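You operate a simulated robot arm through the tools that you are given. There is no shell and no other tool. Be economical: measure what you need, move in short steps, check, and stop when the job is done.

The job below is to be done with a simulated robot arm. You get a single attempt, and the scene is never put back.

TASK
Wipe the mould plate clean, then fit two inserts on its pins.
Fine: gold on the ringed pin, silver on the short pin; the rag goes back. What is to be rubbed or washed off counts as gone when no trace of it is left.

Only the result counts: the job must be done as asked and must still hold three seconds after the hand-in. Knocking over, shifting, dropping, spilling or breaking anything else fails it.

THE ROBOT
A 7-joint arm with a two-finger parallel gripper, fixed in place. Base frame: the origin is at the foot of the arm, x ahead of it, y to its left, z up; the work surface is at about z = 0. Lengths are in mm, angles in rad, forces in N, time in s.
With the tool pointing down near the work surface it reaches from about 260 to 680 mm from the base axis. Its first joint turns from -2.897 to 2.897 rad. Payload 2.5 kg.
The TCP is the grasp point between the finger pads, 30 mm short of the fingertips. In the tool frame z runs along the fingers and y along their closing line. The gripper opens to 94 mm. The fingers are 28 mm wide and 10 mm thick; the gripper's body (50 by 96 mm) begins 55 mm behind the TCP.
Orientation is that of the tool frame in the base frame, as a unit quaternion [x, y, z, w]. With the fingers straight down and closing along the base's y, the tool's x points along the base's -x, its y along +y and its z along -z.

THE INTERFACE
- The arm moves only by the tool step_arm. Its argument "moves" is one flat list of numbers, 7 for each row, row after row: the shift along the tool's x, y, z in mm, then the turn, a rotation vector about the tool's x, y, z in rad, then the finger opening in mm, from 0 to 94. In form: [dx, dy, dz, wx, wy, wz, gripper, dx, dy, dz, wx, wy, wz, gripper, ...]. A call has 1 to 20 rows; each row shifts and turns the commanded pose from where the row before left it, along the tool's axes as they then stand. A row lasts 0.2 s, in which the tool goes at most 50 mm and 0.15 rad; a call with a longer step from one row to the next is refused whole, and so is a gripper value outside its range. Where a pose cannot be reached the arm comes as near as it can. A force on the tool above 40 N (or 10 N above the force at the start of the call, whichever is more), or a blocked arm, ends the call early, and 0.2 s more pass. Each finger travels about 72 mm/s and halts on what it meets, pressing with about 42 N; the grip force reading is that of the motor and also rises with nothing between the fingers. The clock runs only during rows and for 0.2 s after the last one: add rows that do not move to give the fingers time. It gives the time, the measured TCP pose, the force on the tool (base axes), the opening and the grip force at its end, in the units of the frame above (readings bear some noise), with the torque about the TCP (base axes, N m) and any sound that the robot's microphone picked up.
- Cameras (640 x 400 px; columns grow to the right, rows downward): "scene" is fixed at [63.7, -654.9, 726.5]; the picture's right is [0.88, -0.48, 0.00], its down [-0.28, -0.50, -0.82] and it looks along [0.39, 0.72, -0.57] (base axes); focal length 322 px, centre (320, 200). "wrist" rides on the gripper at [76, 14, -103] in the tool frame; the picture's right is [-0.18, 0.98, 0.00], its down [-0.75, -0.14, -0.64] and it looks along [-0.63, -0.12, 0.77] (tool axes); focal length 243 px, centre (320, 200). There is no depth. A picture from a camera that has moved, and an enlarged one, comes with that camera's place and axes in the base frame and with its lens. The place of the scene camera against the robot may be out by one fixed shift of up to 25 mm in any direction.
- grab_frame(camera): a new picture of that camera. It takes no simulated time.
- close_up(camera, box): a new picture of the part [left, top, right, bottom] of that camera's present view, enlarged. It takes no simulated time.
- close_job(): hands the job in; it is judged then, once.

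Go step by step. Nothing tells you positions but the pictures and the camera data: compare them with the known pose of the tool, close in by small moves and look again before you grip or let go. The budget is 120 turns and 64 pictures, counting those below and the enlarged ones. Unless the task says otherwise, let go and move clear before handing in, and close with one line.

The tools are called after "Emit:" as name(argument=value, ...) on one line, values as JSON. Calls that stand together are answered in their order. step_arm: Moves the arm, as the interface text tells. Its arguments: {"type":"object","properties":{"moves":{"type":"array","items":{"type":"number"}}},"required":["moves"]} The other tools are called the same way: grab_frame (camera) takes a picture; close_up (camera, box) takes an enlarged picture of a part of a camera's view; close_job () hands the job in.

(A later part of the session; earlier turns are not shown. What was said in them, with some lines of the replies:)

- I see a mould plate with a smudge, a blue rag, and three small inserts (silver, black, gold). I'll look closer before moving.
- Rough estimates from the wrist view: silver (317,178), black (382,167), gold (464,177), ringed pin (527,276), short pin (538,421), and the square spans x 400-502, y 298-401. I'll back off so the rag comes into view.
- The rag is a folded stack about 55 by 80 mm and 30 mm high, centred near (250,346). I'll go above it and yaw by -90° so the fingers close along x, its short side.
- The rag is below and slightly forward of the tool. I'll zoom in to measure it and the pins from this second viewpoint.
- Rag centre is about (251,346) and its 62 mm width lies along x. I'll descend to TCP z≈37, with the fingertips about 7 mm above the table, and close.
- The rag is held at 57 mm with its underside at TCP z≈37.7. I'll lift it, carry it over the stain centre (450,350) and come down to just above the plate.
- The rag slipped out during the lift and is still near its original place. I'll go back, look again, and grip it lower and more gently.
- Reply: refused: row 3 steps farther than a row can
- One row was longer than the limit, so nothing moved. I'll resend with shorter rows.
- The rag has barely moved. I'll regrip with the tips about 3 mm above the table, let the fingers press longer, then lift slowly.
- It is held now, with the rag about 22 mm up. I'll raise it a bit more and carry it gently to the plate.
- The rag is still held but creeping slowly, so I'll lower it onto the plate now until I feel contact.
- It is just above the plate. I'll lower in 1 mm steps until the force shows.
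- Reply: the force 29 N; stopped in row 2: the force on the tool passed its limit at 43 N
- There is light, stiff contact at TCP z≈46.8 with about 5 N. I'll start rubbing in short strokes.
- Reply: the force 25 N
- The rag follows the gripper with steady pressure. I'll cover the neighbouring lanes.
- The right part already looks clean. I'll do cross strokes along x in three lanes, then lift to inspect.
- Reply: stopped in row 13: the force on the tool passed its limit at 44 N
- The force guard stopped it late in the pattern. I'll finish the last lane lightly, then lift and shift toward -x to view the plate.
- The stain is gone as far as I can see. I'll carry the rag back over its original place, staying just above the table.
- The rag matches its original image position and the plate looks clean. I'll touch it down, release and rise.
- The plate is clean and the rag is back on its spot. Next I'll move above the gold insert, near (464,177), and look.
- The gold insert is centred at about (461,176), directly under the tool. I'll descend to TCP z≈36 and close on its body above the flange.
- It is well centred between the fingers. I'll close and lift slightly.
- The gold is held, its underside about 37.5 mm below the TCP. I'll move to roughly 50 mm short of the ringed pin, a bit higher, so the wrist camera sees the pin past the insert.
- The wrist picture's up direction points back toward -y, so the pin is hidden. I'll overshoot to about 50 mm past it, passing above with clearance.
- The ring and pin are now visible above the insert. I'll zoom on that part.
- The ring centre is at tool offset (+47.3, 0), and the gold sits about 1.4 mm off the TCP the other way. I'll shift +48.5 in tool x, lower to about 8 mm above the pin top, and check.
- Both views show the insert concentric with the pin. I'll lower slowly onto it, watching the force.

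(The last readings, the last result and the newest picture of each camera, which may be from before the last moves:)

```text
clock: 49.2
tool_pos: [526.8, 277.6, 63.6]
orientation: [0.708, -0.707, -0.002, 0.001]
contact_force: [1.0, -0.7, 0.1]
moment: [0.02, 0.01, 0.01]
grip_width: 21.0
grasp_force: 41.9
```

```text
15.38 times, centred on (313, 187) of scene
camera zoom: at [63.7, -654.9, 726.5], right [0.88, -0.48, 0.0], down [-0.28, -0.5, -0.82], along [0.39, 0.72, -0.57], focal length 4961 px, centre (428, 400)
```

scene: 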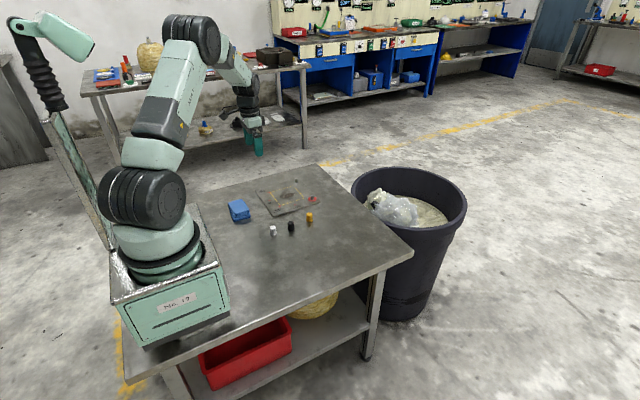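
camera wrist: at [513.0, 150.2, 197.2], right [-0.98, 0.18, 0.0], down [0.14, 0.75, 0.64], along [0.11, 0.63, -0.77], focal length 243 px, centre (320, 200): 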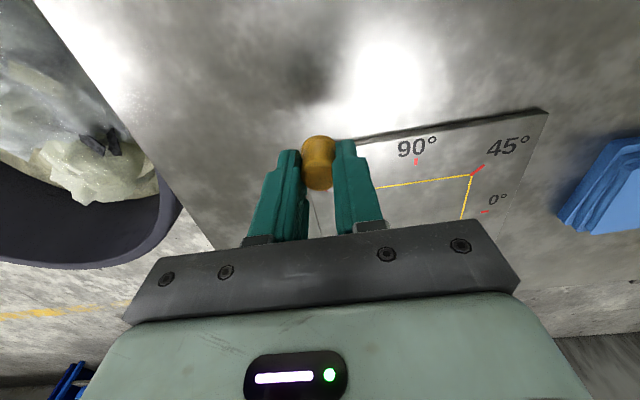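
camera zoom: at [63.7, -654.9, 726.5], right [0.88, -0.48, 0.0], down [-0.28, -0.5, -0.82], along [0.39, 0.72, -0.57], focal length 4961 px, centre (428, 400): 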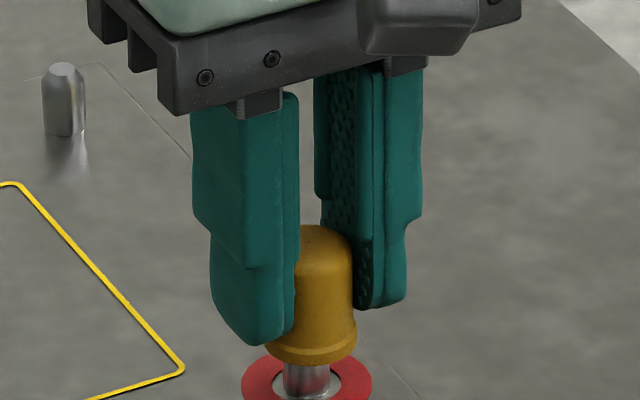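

The insert has started over the pin with no force. I'll continue down to the seat.

Emit:
step_arm(moves=[0, 0, 3, 0, 0, 0, 10, 0, 0, 3, 0, 0, 0, 10, 0, 0, 3, 0, 0, 0, 10, 0, 0, 2, 0, 0, 0, 10, 0, 0, 2, 0, 0, 0, 10, 0, 0, 0, 0, 0, 0, 10])

Emit:
step_arm(moves=[0, 0, 1, 0, 0, 0, 10, 0, 0, 1, 0, 0, 0, 10])

Emit:
close_up(camera="scene", box=[295, 174, 331, 200])

```text
clock: 50.6
tool_pos: [526.0, 277.9, 49.7]
orientation: [0.708, -0.706, -0.002, 0.001]
contact_force: [0.2, 0.1, 1.4]
moment: [0.0, -0.03, 0.01]
grip_width: 20.4
grasp_force: 42.6
```

```text
clock: 51.2
tool_pos: [526.2, 278.7, 49.4]
orientation: [0.708, -0.706, -0.002, 0.0]
contact_force: [1.7, 4.9, 3.4]
moment: [0.14, -0.04, -0.04]
grip_width: 20.8
grasp_force: 42.3
```

```text
15.38 times, centred on (313, 187) of scene
camera zoom: at [63.7, -654.9, 726.5], right [0.88, -0.48, 0.0], down [-0.28, -0.5, -0.82], along [0.39, 0.72, -0.57], focal length 4961 px, centre (428, 400)
```

zoom: 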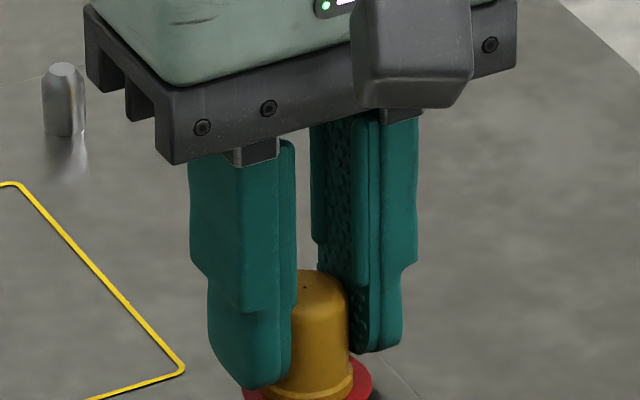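

It is nearly seated with slight contact. I'll press a touch more to find the stop.

Emit:
step_arm(moves=[0, 0, 1, 0, 0, 0, 10, 0, 0, 1, 0, 0, 0, 10])

Emit:
close_up(camera="wrist", box=[256, 100, 384, 200])

```text
clock: 51.8
tool_pos: [526.8, 278.4, 48.8]
orientation: [0.708, -0.706, -0.001, 0.0]
contact_force: [-9.5, 3.0, 29.8]
moment: [0.06, 0.26, -0.02]
grip_width: 20.9
grasp_force: 41.6
```

```text
4.00 times, centred on (320, 150) of wrist
camera zoom: at [511.8, 201.7, 152.2], right [-0.98, 0.18, 0.0], down [0.14, 0.75, 0.64], along [0.11, 0.63, -0.76], focal length 970 px, centre (320, 400)
```

zoom: 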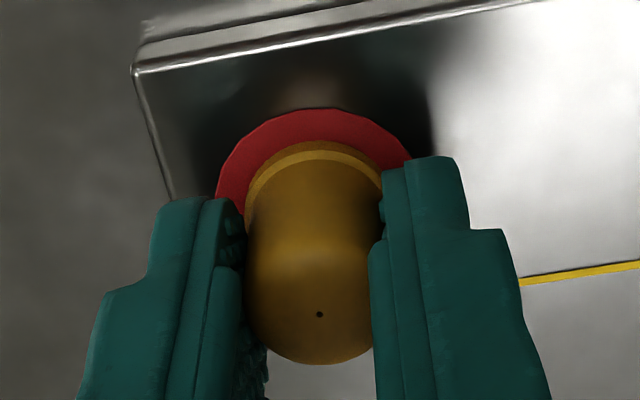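

It is seated: 30 N of reaction, with the flange on the ring. I'll relax 1 mm, open and rise.

Emit:
step_arm(moves=[0, 0, -0.7, 0, 0, 0, 10, 0, 0, 0, 0, 0, 0, 22, 0, 0, 0, 0, 0, 0, 30, 0, 0, 0, 0, 0, 0, 50, 0, 0, 0, 0, 0, 0, 60, 0, 0, -10, 0, 0, 0, 60, 0, 0, -25, 0, 0, 0, 60, 0, 0, -40, 0, 0, 0, 60, 0, 0, -25, 0, 0, 0, 60, 0, 0, 0, 0, 0, 0, 60])

Emit:
close_up(camera="scene", box=[275, 165, 335, 205])

```text
clock: 54.0
tool_pos: [527.9, 277.1, 147.1]
orientation: [0.708, -0.706, -0.002, 0.0]
contact_force: [-0.4, 0.0, 0.1]
moment: [-0.01, 0.0, -0.01]
grip_width: 60.1
grasp_force: 0.1
```

```text
10.00 times, centred on (305, 185) of scene
camera zoom: at [63.7, -654.9, 726.5], right [0.88, -0.48, 0.0], down [-0.28, -0.5, -0.82], along [0.39, 0.72, -0.57], focal length 3225 px, centre (470, 350)
```

zoom: 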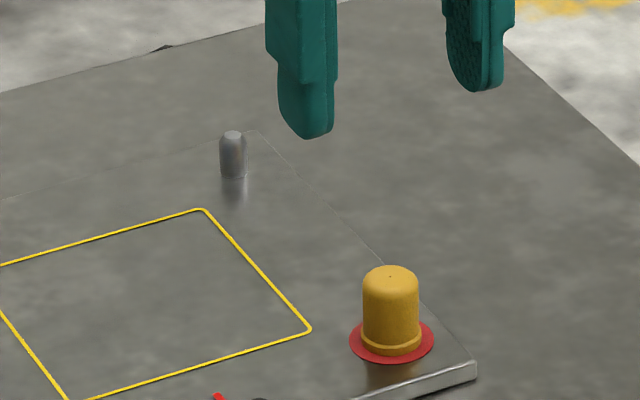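

Gold is seated upright on the ringed pin. Next I'll move above the silver insert near (316,177).

Emit:
step_arm(moves=[20, 42, 0, 0, 0, 0, 60, 20, 42, 0, 0, 0, 0, 60, 20, 42, 0, 0, 0, 0, 60, 20, 42, 0, 0, 0, 0, 60, 20, 43, 7, 0, 0, 0, 60, 0, 0, 0, 0, 0, 0, 60, 0, 0, 0, 0, 0, 0, 60])

Emit:
close_up(camera="wrist", box=[240, 40, 400, 140])

```text
clock: 55.6
tool_pos: [313.5, 177.6, 138.5]
orientation: [0.708, -0.706, -0.002, 0.0]
contact_force: [0.4, -0.2, -0.4]
moment: [0.01, 0.02, 0.0]
grip_width: 60.0
grasp_force: 0.1
```

```text
4.00 times, centred on (320, 90) of wrist
camera zoom: at [299.4, 99.7, 243.8], right [-0.98, 0.18, 0.0], down [0.14, 0.75, 0.64], along [0.11, 0.63, -0.77], focal length 970 px, centre (320, 640)
```

zoom: 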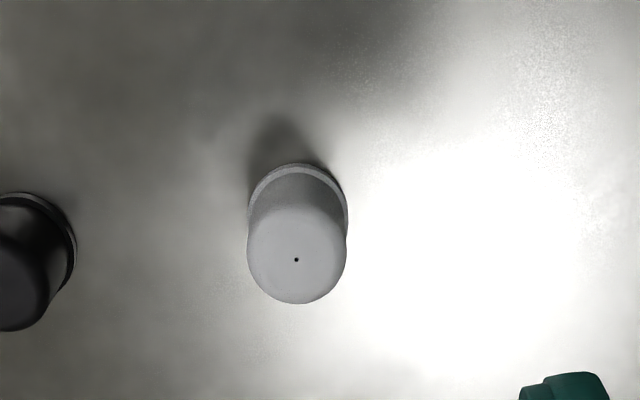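

Silver is at tool offset (+6.3, -4.2). I'll centre on it and descend to the same grip height.

Emit:
step_arm(moves=[6.3, -4.2, 0, 0, 0, 0, 60, 0, 0, 35, 0, 0, 0, 60, 0, 0, 35, 0, 0, 0, 60, 0, 0, 20, 0, 0, 0, 60, 0, 0, 12, 0, 0, 0, 60, 0, 0, 0, 0, 0, 0, 60, 0, 0, 0, 0, 0, 0, 60])

Emit:
close_up(camera="wrist", box=[240, 100, 400, 200])

```text
clock: 57.2
tool_pos: [317.9, 168.5, 37.7]
orientation: [0.707, -0.707, -0.002, 0.0]
contact_force: [0.5, -0.3, -0.4]
moment: [0.0, 0.01, -0.03]
grip_width: 59.9
grasp_force: 0.0
```

```text
4.00 times, centred on (320, 150) of wrist
camera zoom: at [303.8, 92.7, 141.9], right [-0.98, 0.18, 0.0], down [0.14, 0.75, 0.64], along [0.11, 0.63, -0.77], focal length 970 px, centre (320, 400)
```

zoom: 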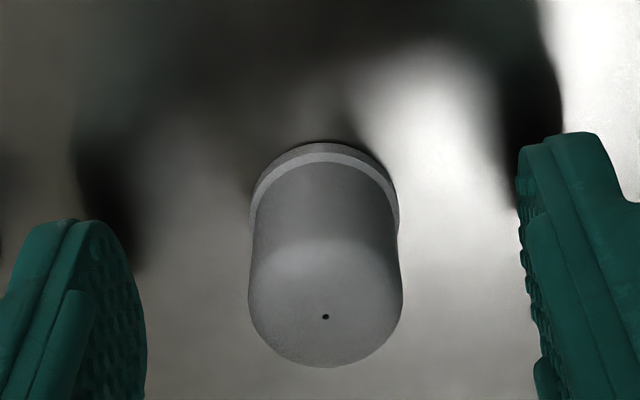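

It is centred, at the same row as the gold had. I'll close and lift.

Emit:
step_arm(moves=[0, 0, 0, 0, 0, 0, 35, 0, 0, 0, 0, 0, 0, 24, 0, 0, 0, 0, 0, 0, 10, 0, 0, 0, 0, 0, 0, 10, 0, 0, 0, 0, 0, 0, 10])

Emit:
step_arm(moves=[0, 0, -3, 0, 0, 0, 10, 0, 0, -6, 0, 0, 0, 10, 0, 0, -10, 0, 0, 0, 10, 0, 0, -15, 0, 0, 0, 10, 0, 0, -20, 0, 0, 0, 10, 0, 0, -20, 0, 0, 0, 10, 0, 0, 0, 0, 0, 0, 10])

Emit:
close_up(camera="wrist", box=[240, 100, 400, 200])

```text
clock: 58.4
tool_pos: [317.9, 169.4, 38.2]
orientation: [0.708, -0.706, -0.003, 0.0]
contact_force: [-0.3, -0.3, -0.4]
moment: [-0.04, -0.03, -0.02]
grip_width: 20.5
grasp_force: 42.5
```

```text
clock: 60.0
tool_pos: [319.7, 167.8, 111.1]
orientation: [0.707, -0.707, -0.001, 0.001]
contact_force: [0.1, -0.2, 0.0]
moment: [-0.01, -0.01, 0.02]
grip_width: 20.8
grasp_force: 41.9
```

```text
4.00 times, centred on (320, 150) of wrist
camera zoom: at [304.4, 91.5, 216.6], right [-0.98, 0.18, 0.0], down [0.14, 0.75, 0.64], along [0.11, 0.63, -0.77], focal length 970 px, centre (320, 400)
```

zoom: 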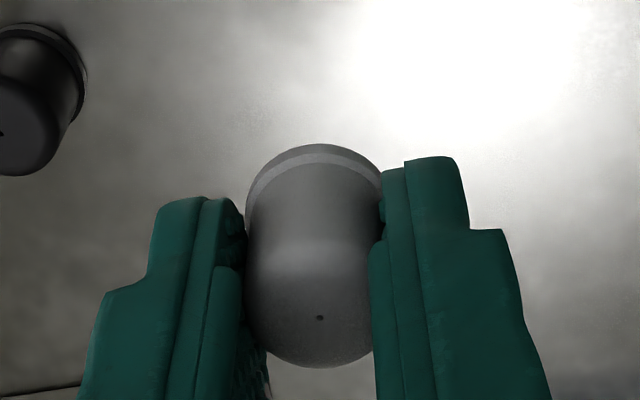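

Silver is held just as the gold was. I'll go to about (440,440) so the short pin shows up left of the fingers, since overshooting it would be out of reach.

Emit:
step_arm(moves=[-17, -8, 0, 0, 0, 0, 10, -30, -13, 0, 0, 0, 0, 10, -30, -13, 0, 0, 0, 0, 10, -30, -13, 0, 0, 0, 0, 10, -30, -13, 0, 0, 0, 0, 10, -30, -13, 0, 0, 0, 0, 10, -30, -13, 0, 0, 0, 0, 10, -30, -13, 0, 0, 0, 0, 10, -30, -13, 0, 0, 0, 0, 10, -15, -9, 0, 0, 0, 0, 10, 0, 0, 0, 0, 0, 0, 10, 0, 0, 0, 0, 0, 0, 10, 0, 0, 0, 0, 0, 0, 10])

Emit:
close_up(camera="wrist", box=[150, 60, 310, 160])

```text
clock: 62.8
tool_pos: [441.1, 442.2, 111.2]
orientation: [0.708, -0.706, -0.001, 0.001]
contact_force: [-0.1, 0.0, 0.0]
moment: [-0.02, 0.05, -0.03]
grip_width: 20.5
grasp_force: 42.2
```

```text
4.00 times, centred on (230, 110) of wrist
camera zoom: at [427.0, 365.0, 215.9], right [-0.98, 0.18, 0.0], down [0.14, 0.75, 0.64], along [0.11, 0.63, -0.77], focal length 970 px, centre (680, 560)
```

zoom: 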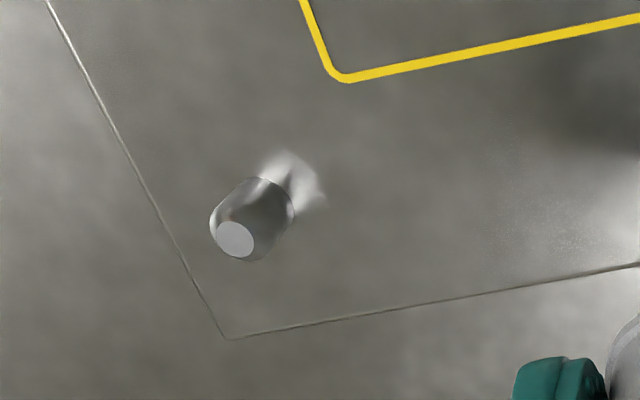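

The short pin is at tool offset (+19, -84.6), i.e. base (526,423). I'll move above it with correction for the insert's offset and lower partway.

Emit:
step_arm(moves=[4, -15, 5, 0, 0, 0, 10, 4, -18, 5, 0, 0, 0, 10, 4, -18, 5, 0, 0, 0, 10, 4, -18, 5, 0, 0, 0, 10, 4.2, -15.6, 5, 0, 0, 0, 10, 0, 0, 5, 0, 0, 0, 10, 0, 0, 0, 0, 0, 0, 10, 0, 0, 0, 0, 0, 0, 10])

Emit:
close_up(camera="wrist", box=[256, 100, 384, 200])

Emit:
close_up(camera="scene", box=[280, 158, 316, 184])

```text
clock: 64.6
tool_pos: [521.9, 417.1, 82.5]
orientation: [0.708, -0.706, -0.001, 0.001]
contact_force: [-1.0, 0.3, 0.5]
moment: [0.01, 0.01, -0.01]
grip_width: 20.4
grasp_force: 41.8
out of reach, approached as far as the arm can: row 5
```

```text
4.00 times, centred on (320, 150) of wrist
camera zoom: at [507.1, 341.6, 186.2], right [-0.98, 0.18, 0.0], down [0.14, 0.75, 0.64], along [0.11, 0.63, -0.77], focal length 970 px, centre (320, 400)
```

zoom: 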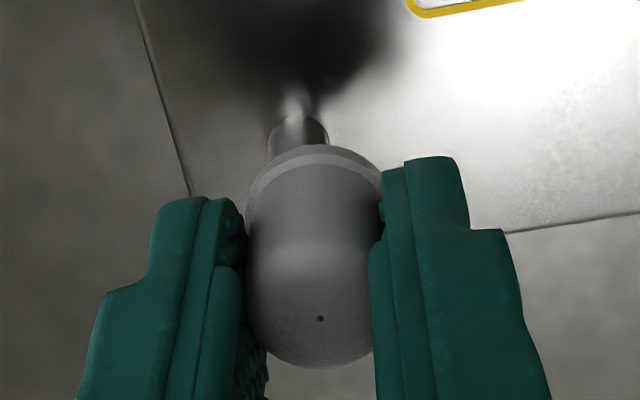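

```text
15.38 times, centred on (298, 171) of scene
camera zoom: at [63.7, -654.9, 726.5], right [0.88, -0.48, 0.0], down [-0.28, -0.5, -0.82], along [0.39, 0.72, -0.57], focal length 4961 px, centre (658, 646)
```

zoom: 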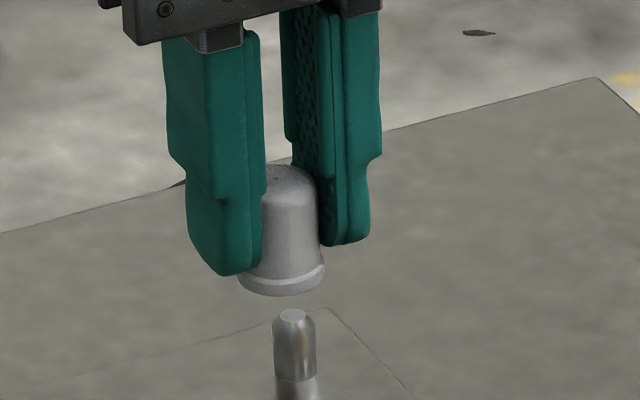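

The arm ran out of reach about 6 mm short with the tool vertical. I'll set the silver down on the plate's clear centre, then regrip it with the tool tilted slightly outward about its closing axis. That gives reach while the insert stays upright. First step is to move back and yaw so that tool x is radial.

Emit:
step_arm(moves=[0, 0, -15, 0, 0, 0, 10, 12, 15, -10, 0, 0, 0, 10, 20, 26, 0, 0, 0, 0, 10, 20, 26, 0, 0, 0, 0, 10, 20, 25, 0, 0, 0, 0, 10, 0, 0, 0, 0, 0, 0.149, 10, 0, 0, 0, 0, 0, 0.149, 10, 0, 0, 0, 0, 0, 0.149, 10, 0, 0, 0, 0, 0, 0.149, 10, 0, 0, 0, 0, 0, 0.149, 10, 0, 0, 0, 0, 0, 0.148, 10, 0, 0, 0, 0, 0, 0, 10, 0, 0, 0, 0, 0, 0, 10])

Emit:
grab_frame(camera="wrist")

```text
clock: 67.4
tool_pos: [429.7, 345.9, 108.0]
orientation: [-0.333, 0.943, 0.001, -0.001]
contact_force: [0.3, 0.1, -0.6]
moment: [0.0, 0.01, -0.02]
grip_width: 20.9
grasp_force: 41.9
```

```text
15 pictures are left
camera wrist: at [360.7, 309.6, 212.2], right [-0.47, 0.88, 0.0], down [0.68, 0.36, 0.64], along [0.56, 0.31, -0.77], focal length 243 px, centre (320, 200)
```

wrist: 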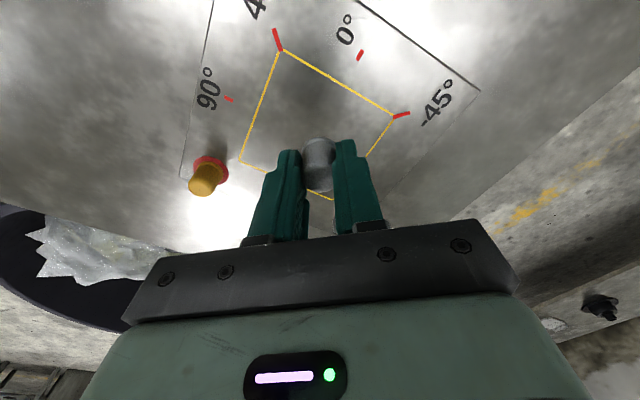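

I'm over the clear plate centre and the commanded pose is consistent. I'll lower the silver to the plate at about TCP z 49.

Emit:
step_arm(moves=[0, 0, 25, 0, 0, 0, 10, 0, 0, 20, 0, 0, 0, 10, 0, 0, 8, 0, 0, 0, 10, 0, 0, 3, 0, 0, 0, 10, 0, 0, 1, 0, 0, 0, 10, 0, 0, 0, 0, 0, 0, 10])

Emit:
step_arm(moves=[0, 0, 1, 0, 0, 0, 10, 0, 0, 1, 0, 0, 0, 10])

```text
clock: 68.8
tool_pos: [428.8, 345.0, 51.4]
orientation: [-0.333, 0.943, 0.001, -0.002]
contact_force: [-0.3, -0.6, 0.3]
moment: [-0.01, -0.01, 0.0]
grip_width: 20.5
grasp_force: 41.8
```

```text
clock: 69.4
tool_pos: [428.4, 346.0, 49.0]
orientation: [-0.333, 0.943, 0.002, -0.001]
contact_force: [-0.2, -0.3, -0.3]
moment: [0.0, -0.01, -0.01]
grip_width: 20.7
grasp_force: 42.3
```

Emit:
step_arm(moves=[0, 0, 0.7, 0, 0, 0, 10, 0, 0, 0, 0, 0, 0, 10])

```text
clock: 70.0
tool_pos: [428.5, 347.0, 48.3]
orientation: [-0.333, 0.943, 0.002, 0.0]
contact_force: [0.1, -0.7, -0.3]
moment: [0.03, -0.01, 0.03]
grip_width: 20.6
grasp_force: 41.9
```

I'm checking for the plate contact in half-millimetre steps; no force yet.

Emit:
step_arm(moves=[0, 0, 0.6, 0, 0, 0, 10, 0, 0, 0.6, 0, 0, 0, 10])

```text
clock: 70.6
tool_pos: [428.7, 347.1, 47.8]
orientation: [-0.332, 0.943, 0.002, -0.001]
contact_force: [-6.2, -4.3, 16.1]
moment: [-0.15, 0.13, 0.0]
grip_width: 20.8
grasp_force: 42.4
```

It is in contact. I'll release, tilt 0.08 rad about tool y (tips outward), regrip and check.

Emit:
step_arm(moves=[0, 0, -0.6, 0, 0, 0, 10, 0, 0, 0, 0, 0, 0, 24, 0, 0, 0, 0, 0, 0, 40, 0, 0, 0, 0, 0, 0, 40, 0, 0, 0, 0, -0.04, 0, 40, 0, 0, 0, 0, -0.04, 0, 40, 0, 0, 0, 0, 0, 0, 40, 0, 0, 0, 0, 0, 0, 40])

Emit:
close_up(camera="wrist", box=[240, 100, 400, 200])

```text
clock: 72.4
tool_pos: [429.3, 346.8, 47.4]
orientation: [-0.333, 0.942, 0.015, 0.036]
contact_force: [-0.1, 0.2, 0.3]
moment: [0.0, 0.03, -0.05]
grip_width: 40.1
grasp_force: 0.1
```

```text
4.00 times, centred on (320, 150) of wrist
camera zoom: at [354.1, 304.6, 145.2], right [-0.48, 0.88, 0.02], down [0.64, 0.33, 0.7], along [0.61, 0.34, -0.72], focal length 970 px, centre (320, 400)
```

zoom: 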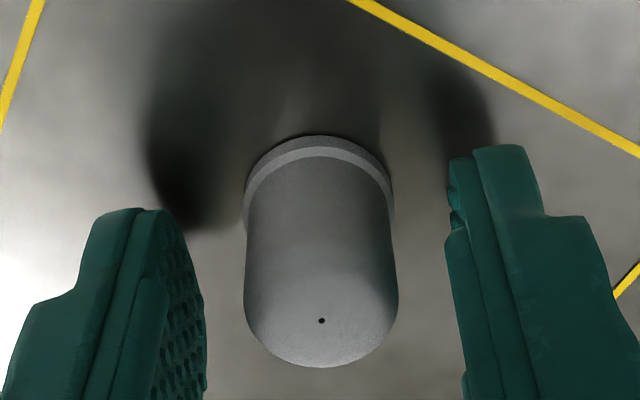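

It is well centred. I'll regrip and lift straight up in base terms.

Emit:
step_arm(moves=[0, 0, 0, 0, 0, 0, 24, 0, 0, 0, 0, 0, 0, 10, 0, 0, 0, 0, 0, 0, 10, 0, 0, 0, 0, 0, 0, 10, -0.2, 0, -3, 0, 0, 0, 10, -0.7, 0, -9, 0, 0, 0, 10, -1.2, 0, -15, 0, 0, 0, 10, -1.2, 0, -15, 0, 0, 0, 10, 0, 0, 0, 0, 0, 0, 10, 0, 0, 0, 0, 0, 0, 10])

Emit:
close_up(camera="wrist", box=[240, 100, 400, 200])

```text
clock: 74.6
tool_pos: [429.8, 346.9, 88.8]
orientation: [-0.332, 0.942, 0.015, 0.037]
contact_force: [-0.9, -0.1, 0.5]
moment: [-0.02, -0.04, -0.01]
grip_width: 20.8
grasp_force: 42.3
```

```text
4.00 times, centred on (320, 150) of wrist
camera zoom: at [354.0, 304.8, 187.3], right [-0.47, 0.88, 0.02], down [0.64, 0.33, 0.7], along [0.61, 0.34, -0.72], focal length 970 px, centre (320, 400)
```

zoom: 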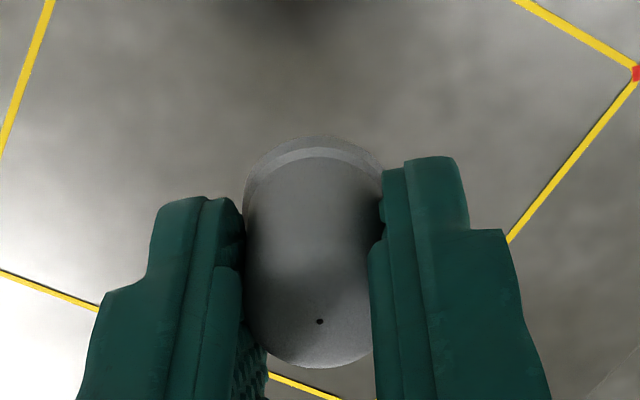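

The grip is unchanged in the view and upright. I'll move radially outward about 121 mm to the short pin and check with both cameras.

Emit:
step_arm(moves=[-9, 0, 0.72, 0, 0, 0, 10, -16, 0, 1.28, 0, 0, 0, 10, -16, 0, 1.28, 0, 0, 0, 10, -16, 0, 1.28, 0, 0, 0, 10, -16, -0.7, 1.28, 0, 0, 0, 10, -16, 0, 1.28, 0, 0, 0, 10, -16, 0, 1.28, 0, 0, 0, 10, -16, 0, 1.28, 0, 0, 0, 10, 0, 0, 0, 0, 0, 0, 10, 0, 0, 0, 0, 0, 0, 10])

Emit:
close_up(camera="wrist", box=[256, 100, 384, 200])

Emit:
close_up(camera="scene", box=[280, 158, 316, 184])

```text
clock: 76.8
tool_pos: [525.0, 423.7, 87.3]
orientation: [-0.332, 0.943, 0.015, 0.036]
contact_force: [0.7, 0.2, 0.7]
moment: [0.01, 0.0, 0.02]
grip_width: 20.7
grasp_force: 42.0
```

```text
4.00 times, centred on (320, 150) of wrist
camera zoom: at [449.7, 381.5, 186.6], right [-0.48, 0.88, 0.02], down [0.64, 0.33, 0.7], along [0.61, 0.34, -0.72], focal length 970 px, centre (320, 400)
```

zoom: 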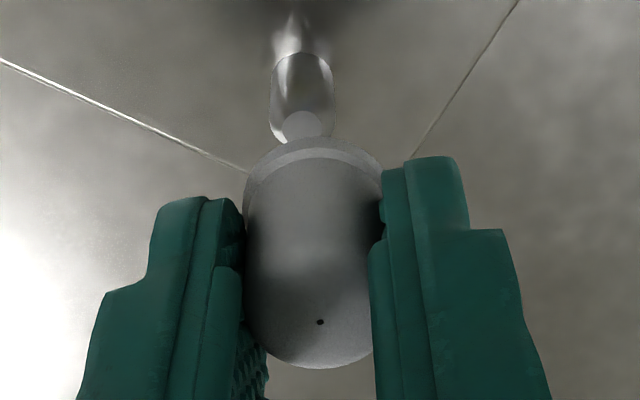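

```text
15.38 times, centred on (298, 171) of scene
camera zoom: at [63.7, -654.9, 726.5], right [0.88, -0.48, 0.0], down [-0.28, -0.5, -0.82], along [0.39, 0.72, -0.57], focal length 4961 px, centre (658, 646)
```

zoom: 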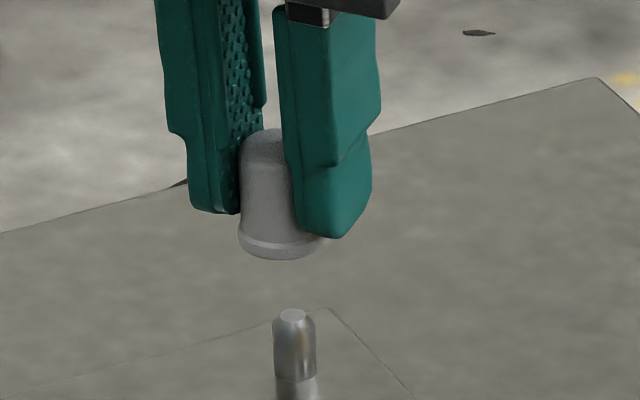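

The arm now reaches. Both views suggest a correction of about 2.3 mm inward and 2 mm along -tool y. I'll apply that, lower 15 mm to just above the pin, and recheck.

Emit:
step_arm(moves=[2.3, -2, -0.2, 0, 0, 0, 10, 0.4, 0, 5, 0, 0, 0, 10, 0.4, 0, 5, 0, 0, 0, 10, 0.4, 0, 5, 0, 0, 0, 10, 0, 0, 0, 0, 0, 0, 10, 0, 0, 0, 0, 0, 0, 10])

Emit:
close_up(camera="wrist", box=[256, 100, 384, 200])

Emit:
close_up(camera="scene", box=[280, 158, 316, 184])

```text
clock: 78.2
tool_pos: [523.8, 419.8, 73.7]
orientation: [-0.333, 0.942, 0.014, 0.037]
contact_force: [-0.4, -0.4, 0.4]
moment: [0.0, 0.01, -0.02]
grip_width: 20.9
grasp_force: 42.1
```

```text
4.00 times, centred on (320, 150) of wrist
camera zoom: at [448.7, 377.8, 171.4], right [-0.47, 0.88, 0.02], down [0.64, 0.33, 0.7], along [0.61, 0.34, -0.72], focal length 970 px, centre (320, 400)
```

zoom: 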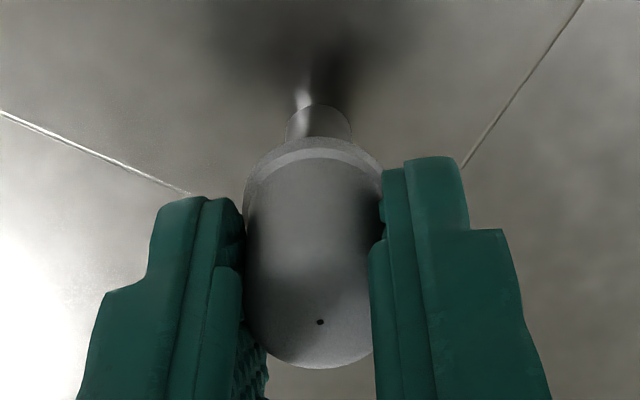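

```text
15.38 times, centred on (298, 171) of scene
camera zoom: at [63.7, -654.9, 726.5], right [0.88, -0.48, 0.0], down [-0.28, -0.5, -0.82], along [0.39, 0.72, -0.57], focal length 4961 px, centre (658, 646)
```

zoom: 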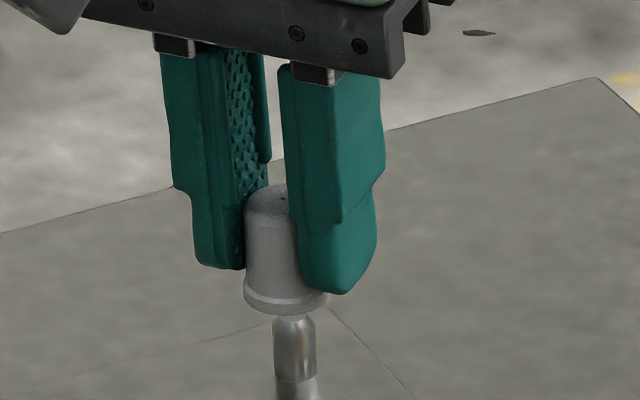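

The pin column in the wrist view matches the gold's successful approach exactly, and the scene view is within about 1 mm. I'll lower slowly with force checks.

Emit:
step_arm(moves=[0.24, 0, 3, 0, 0, 0, 10, 0.16, 0, 2, 0, 0, 0, 10, 0.16, 0, 2, 0, 0, 0, 10, 0.16, 0, 2, 0, 0, 0, 10, 0, 0, 0, 0, 0, 0, 10])

Emit:
step_arm(moves=[0.16, 0, 2, 0, 0, 0, 10, 0.16, 0, 2, 0, 0, 0, 10, 0, 0, 0, 0, 0, 0, 10])

Emit:
close_up(camera="scene", box=[280, 158, 316, 184])

```text
clock: 79.4
tool_pos: [522.9, 419.6, 65.9]
orientation: [-0.333, 0.942, 0.014, 0.037]
contact_force: [0.2, -0.6, 0.9]
moment: [0.02, 0.04, -0.02]
grip_width: 21.0
grasp_force: 41.7
```

```text
clock: 80.2
tool_pos: [524.2, 418.4, 60.0]
orientation: [-0.333, 0.942, 0.014, 0.036]
contact_force: [1.4, 1.7, 0.8]
moment: [0.08, -0.06, -0.03]
grip_width: 21.0
grasp_force: 41.8
```

```text
15.38 times, centred on (298, 171) of scene
camera zoom: at [63.7, -654.9, 726.5], right [0.88, -0.48, 0.0], down [-0.28, -0.5, -0.82], along [0.39, 0.72, -0.57], focal length 4961 px, centre (658, 646)
```

zoom: 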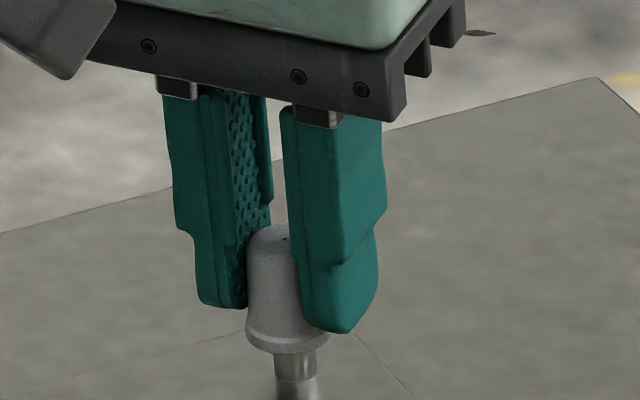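

The silver is over the pin tip with tiny forces. I'll nudge it 0.5 mm outward and continue down.

Emit:
step_arm(moves=[-0.34, 0, 2, 0, 0, 0, 10, 0.16, 0, 2, 0, 0, 0, 10, 0.16, 0, 2, 0, 0, 0, 10, 0.08, 0, 1, 0, 0, 0, 10, 0, 0, 0, 0, 0, 0, 10])

Emit:
step_arm(moves=[0.08, 0, 1, 0, 0, 0, 10, 0.08, 0, 1, 0, 0, 0, 10, 0, 0, 0, 0, 0, 0, 10])

```text
clock: 81.4
tool_pos: [523.9, 419.3, 53.9]
orientation: [-0.333, 0.942, 0.015, 0.038]
contact_force: [10.1, 7.5, 3.2]
moment: [0.28, -0.36, 0.0]
grip_width: 20.7
grasp_force: 42.1
```

```text
clock: 82.2
tool_pos: [525.3, 420.8, 52.6]
orientation: [-0.333, 0.942, 0.015, 0.037]
contact_force: [12.2, 9.6, 4.4]
moment: [0.39, -0.39, 0.0]
grip_width: 20.7
grasp_force: 41.7
```

The pin is pushing the tool outward, so I'll shift 1 mm that way to relax it.

Emit:
step_arm(moves=[-0.6, 0, 0.05, 0, 0, 0, 10, -0.6, 0, 0.05, 0, 0, 0, 10, 0, 0, 0, 0, 0, 0, 10])

```text
clock: 83.0
tool_pos: [522.8, 420.2, 51.3]
orientation: [-0.333, 0.942, 0.016, 0.036]
contact_force: [9.6, 6.3, 0.5]
moment: [0.22, -0.27, 0.01]
grip_width: 20.9
grasp_force: 41.5
```

Emit:
step_arm(moves=[-0.8, 0, 0.06, 0, 0, 0, 10, -0.8, 0, 0.06, 0, 0, 0, 10, 0, 0, 0, 0, 0, 0, 10])

```text
clock: 83.8
tool_pos: [525.3, 422.0, 51.2]
orientation: [-0.333, 0.942, 0.014, 0.036]
contact_force: [0.0, 0.1, -0.6]
moment: [0.02, 0.01, 0.0]
grip_width: 20.3
grasp_force: 41.6
```

The side force is gone. I'll lower the last few millimetres to the seat.

Emit:
step_arm(moves=[0.08, 0, 1, 0, 0, 0, 10, 0.08, 0, 1, 0, 0, 0, 10, 0, 0, 0, 0, 0, 0, 10])

Emit:
step_arm(moves=[0.08, 0, 1, 0, 0, 0, 10, 0, 0, 0, 0, 0, 0, 10])

```text
clock: 84.6
tool_pos: [524.9, 421.6, 49.7]
orientation: [-0.333, 0.942, 0.015, 0.036]
contact_force: [0.0, 0.0, 0.5]
moment: [0.0, 0.0, -0.02]
grip_width: 20.7
grasp_force: 41.9
```

```text
clock: 85.2
tool_pos: [525.2, 421.2, 49.0]
orientation: [-0.333, 0.942, 0.015, 0.036]
contact_force: [1.0, 0.0, 1.2]
moment: [0.0, -0.02, 0.02]
grip_width: 20.4
grasp_force: 41.9
```

Emit:
step_arm(moves=[0.06, 0, 0.7, 0, 0, 0, 10, 0.06, 0, 0.7, 0, 0, 0, 10])

Emit:
close_up(camera="scene", box=[280, 158, 316, 184])

```text
clock: 85.8
tool_pos: [525.3, 422.0, 47.2]
orientation: [-0.332, 0.942, 0.015, 0.037]
contact_force: [1.1, 2.5, -0.4]
moment: [0.35, -0.51, 0.02]
grip_width: 21.1
grasp_force: 42.6
```

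```text
15.38 times, centred on (298, 171) of scene
camera zoom: at [63.7, -654.9, 726.5], right [0.88, -0.48, 0.0], down [-0.28, -0.5, -0.82], along [0.39, 0.72, -0.57], focal length 4961 px, centre (658, 646)
```

zoom: 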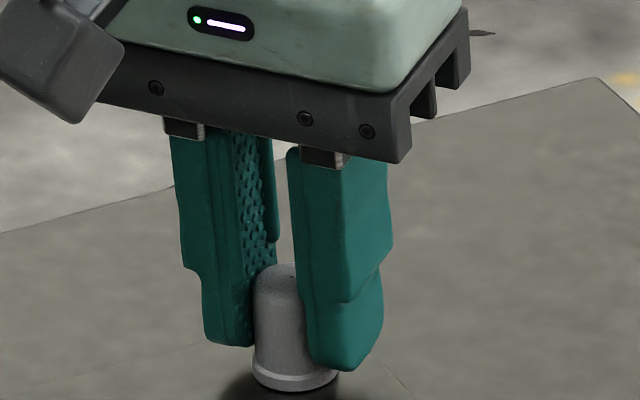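

The moment shows the flange just touching the plate. I'll go half a millimetre more to confirm seating.

Emit:
step_arm(moves=[0.04, 0, 0.6, 0, 0, 0, 10, 0, 0, 0, 0, 0, 0, 10])

```text
clock: 86.4
tool_pos: [525.7, 422.3, 48.7]
orientation: [-0.333, 0.942, 0.014, 0.037]
contact_force: [-7.9, -3.4, 15.6]
moment: [0.1, -0.11, -0.03]
grip_width: 20.8
grasp_force: 42.3
```

It is seated with about 16 N of reaction. I'll relax, open, and withdraw straight up.

Emit:
step_arm(moves=[-0.04, 0, -0.5, 0, 0, 0, 10, 0, 0, 0, 0, 0, 0, 22, 0, 0, 0, 0, 0, 0, 30, 0, 0, 0, 0, 0, 0, 45, 0, 0, 0, 0, 0, 0, 50, -0.4, 0, -5, 0, 0, 0, 50, -0.8, 0, -10, 0, 0, 0, 50, -1.6, 0, -20, 0, 0, 0, 50, 0, 0, 0, 0, 0, 0, 50])

Emit:
close_up(camera="wrist", box=[240, 80, 400, 200])

```text
clock: 88.4
tool_pos: [527.2, 421.0, 81.9]
orientation: [-0.333, 0.942, 0.014, 0.036]
contact_force: [-0.3, 0.6, 0.5]
moment: [0.0, 0.0, -0.04]
grip_width: 50.0
grasp_force: 0.1
```

```text
3.33 times, centred on (320, 140) of wrist
camera zoom: at [451.3, 378.7, 180.2], right [-0.47, 0.88, 0.02], down [0.64, 0.33, 0.7], along [0.61, 0.34, -0.72], focal length 809 px, centre (320, 400)
```

zoom: 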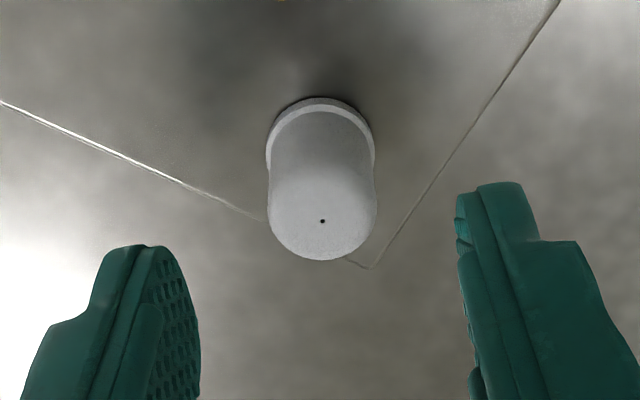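

Silver is seated upright. I'll retreat up and inward, clear of everything, and take a final look at the whole scene.

Emit:
step_arm(moves=[-2, 0, -25, 0, 0, 0, 50, -3, 0, -40, 0, 0, 0, 50, -3, 0, -40, 0, 0, 0, 50, 40, 0, 0, 0, 0, 0, 50, 40, 0, 0, 0, 0, 0, 50, 40, 0, 0, 0, 0, 0, 50, 40, 0, 0, 0, 0, 0, 50, 0, 0, 0, 0, 0, 0, 50])

Emit:
close_up(camera="scene", box=[210, 160, 350, 248])

Emit:
close_up(camera="scene", box=[260, 158, 330, 210])

```text
clock: 90.2
tool_pos: [402.7, 318.4, 175.6]
orientation: [-0.333, 0.942, 0.015, 0.036]
contact_force: [-0.2, -0.1, -0.2]
moment: [0.02, 0.02, 0.02]
grip_width: 50.0
grasp_force: 0.0
```

```text
4.55 times, centred on (280, 204) of scene
camera zoom: at [63.7, -654.9, 726.5], right [0.88, -0.48, 0.0], down [-0.28, -0.5, -0.82], along [0.39, 0.72, -0.57], focal length 1466 px, centre (502, 182)
```

zoom: 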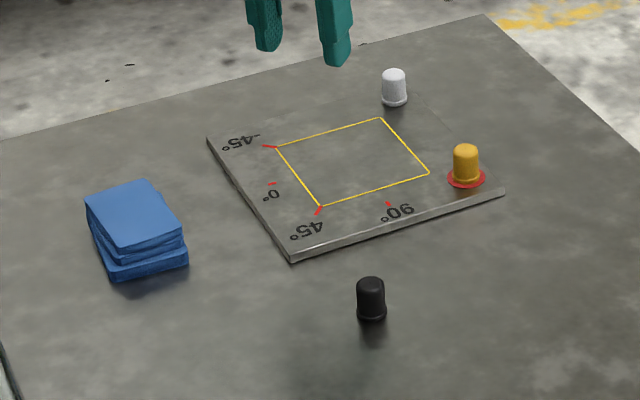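

```text
7.69 times, centred on (295, 184) of scene
camera zoom: at [63.7, -654.9, 726.5], right [0.88, -0.48, 0.0], down [-0.28, -0.5, -0.82], along [0.39, 0.72, -0.57], focal length 2480 px, centre (512, 323)
```

zoom: 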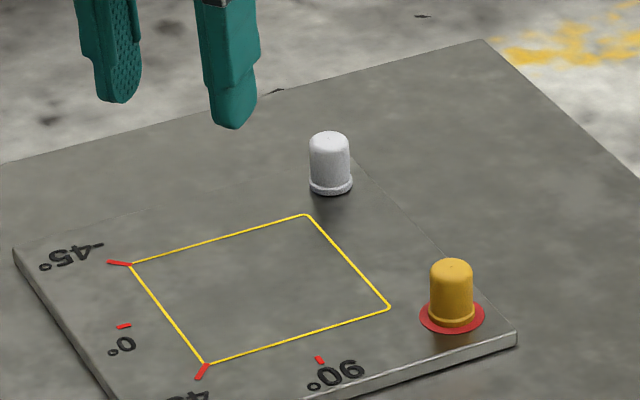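

The plate is clean, gold and silver are both seated upright, the rag is back, and the black insert is untouched. I'm handing in.

Emit:
close_job()

```text
The job is handed in.
```

The mould plate is wiped clean, gold is on the ringed pin and silver on the short pin, the rag is back where it started (within about 2 mm by the camera), and the job is handed in.
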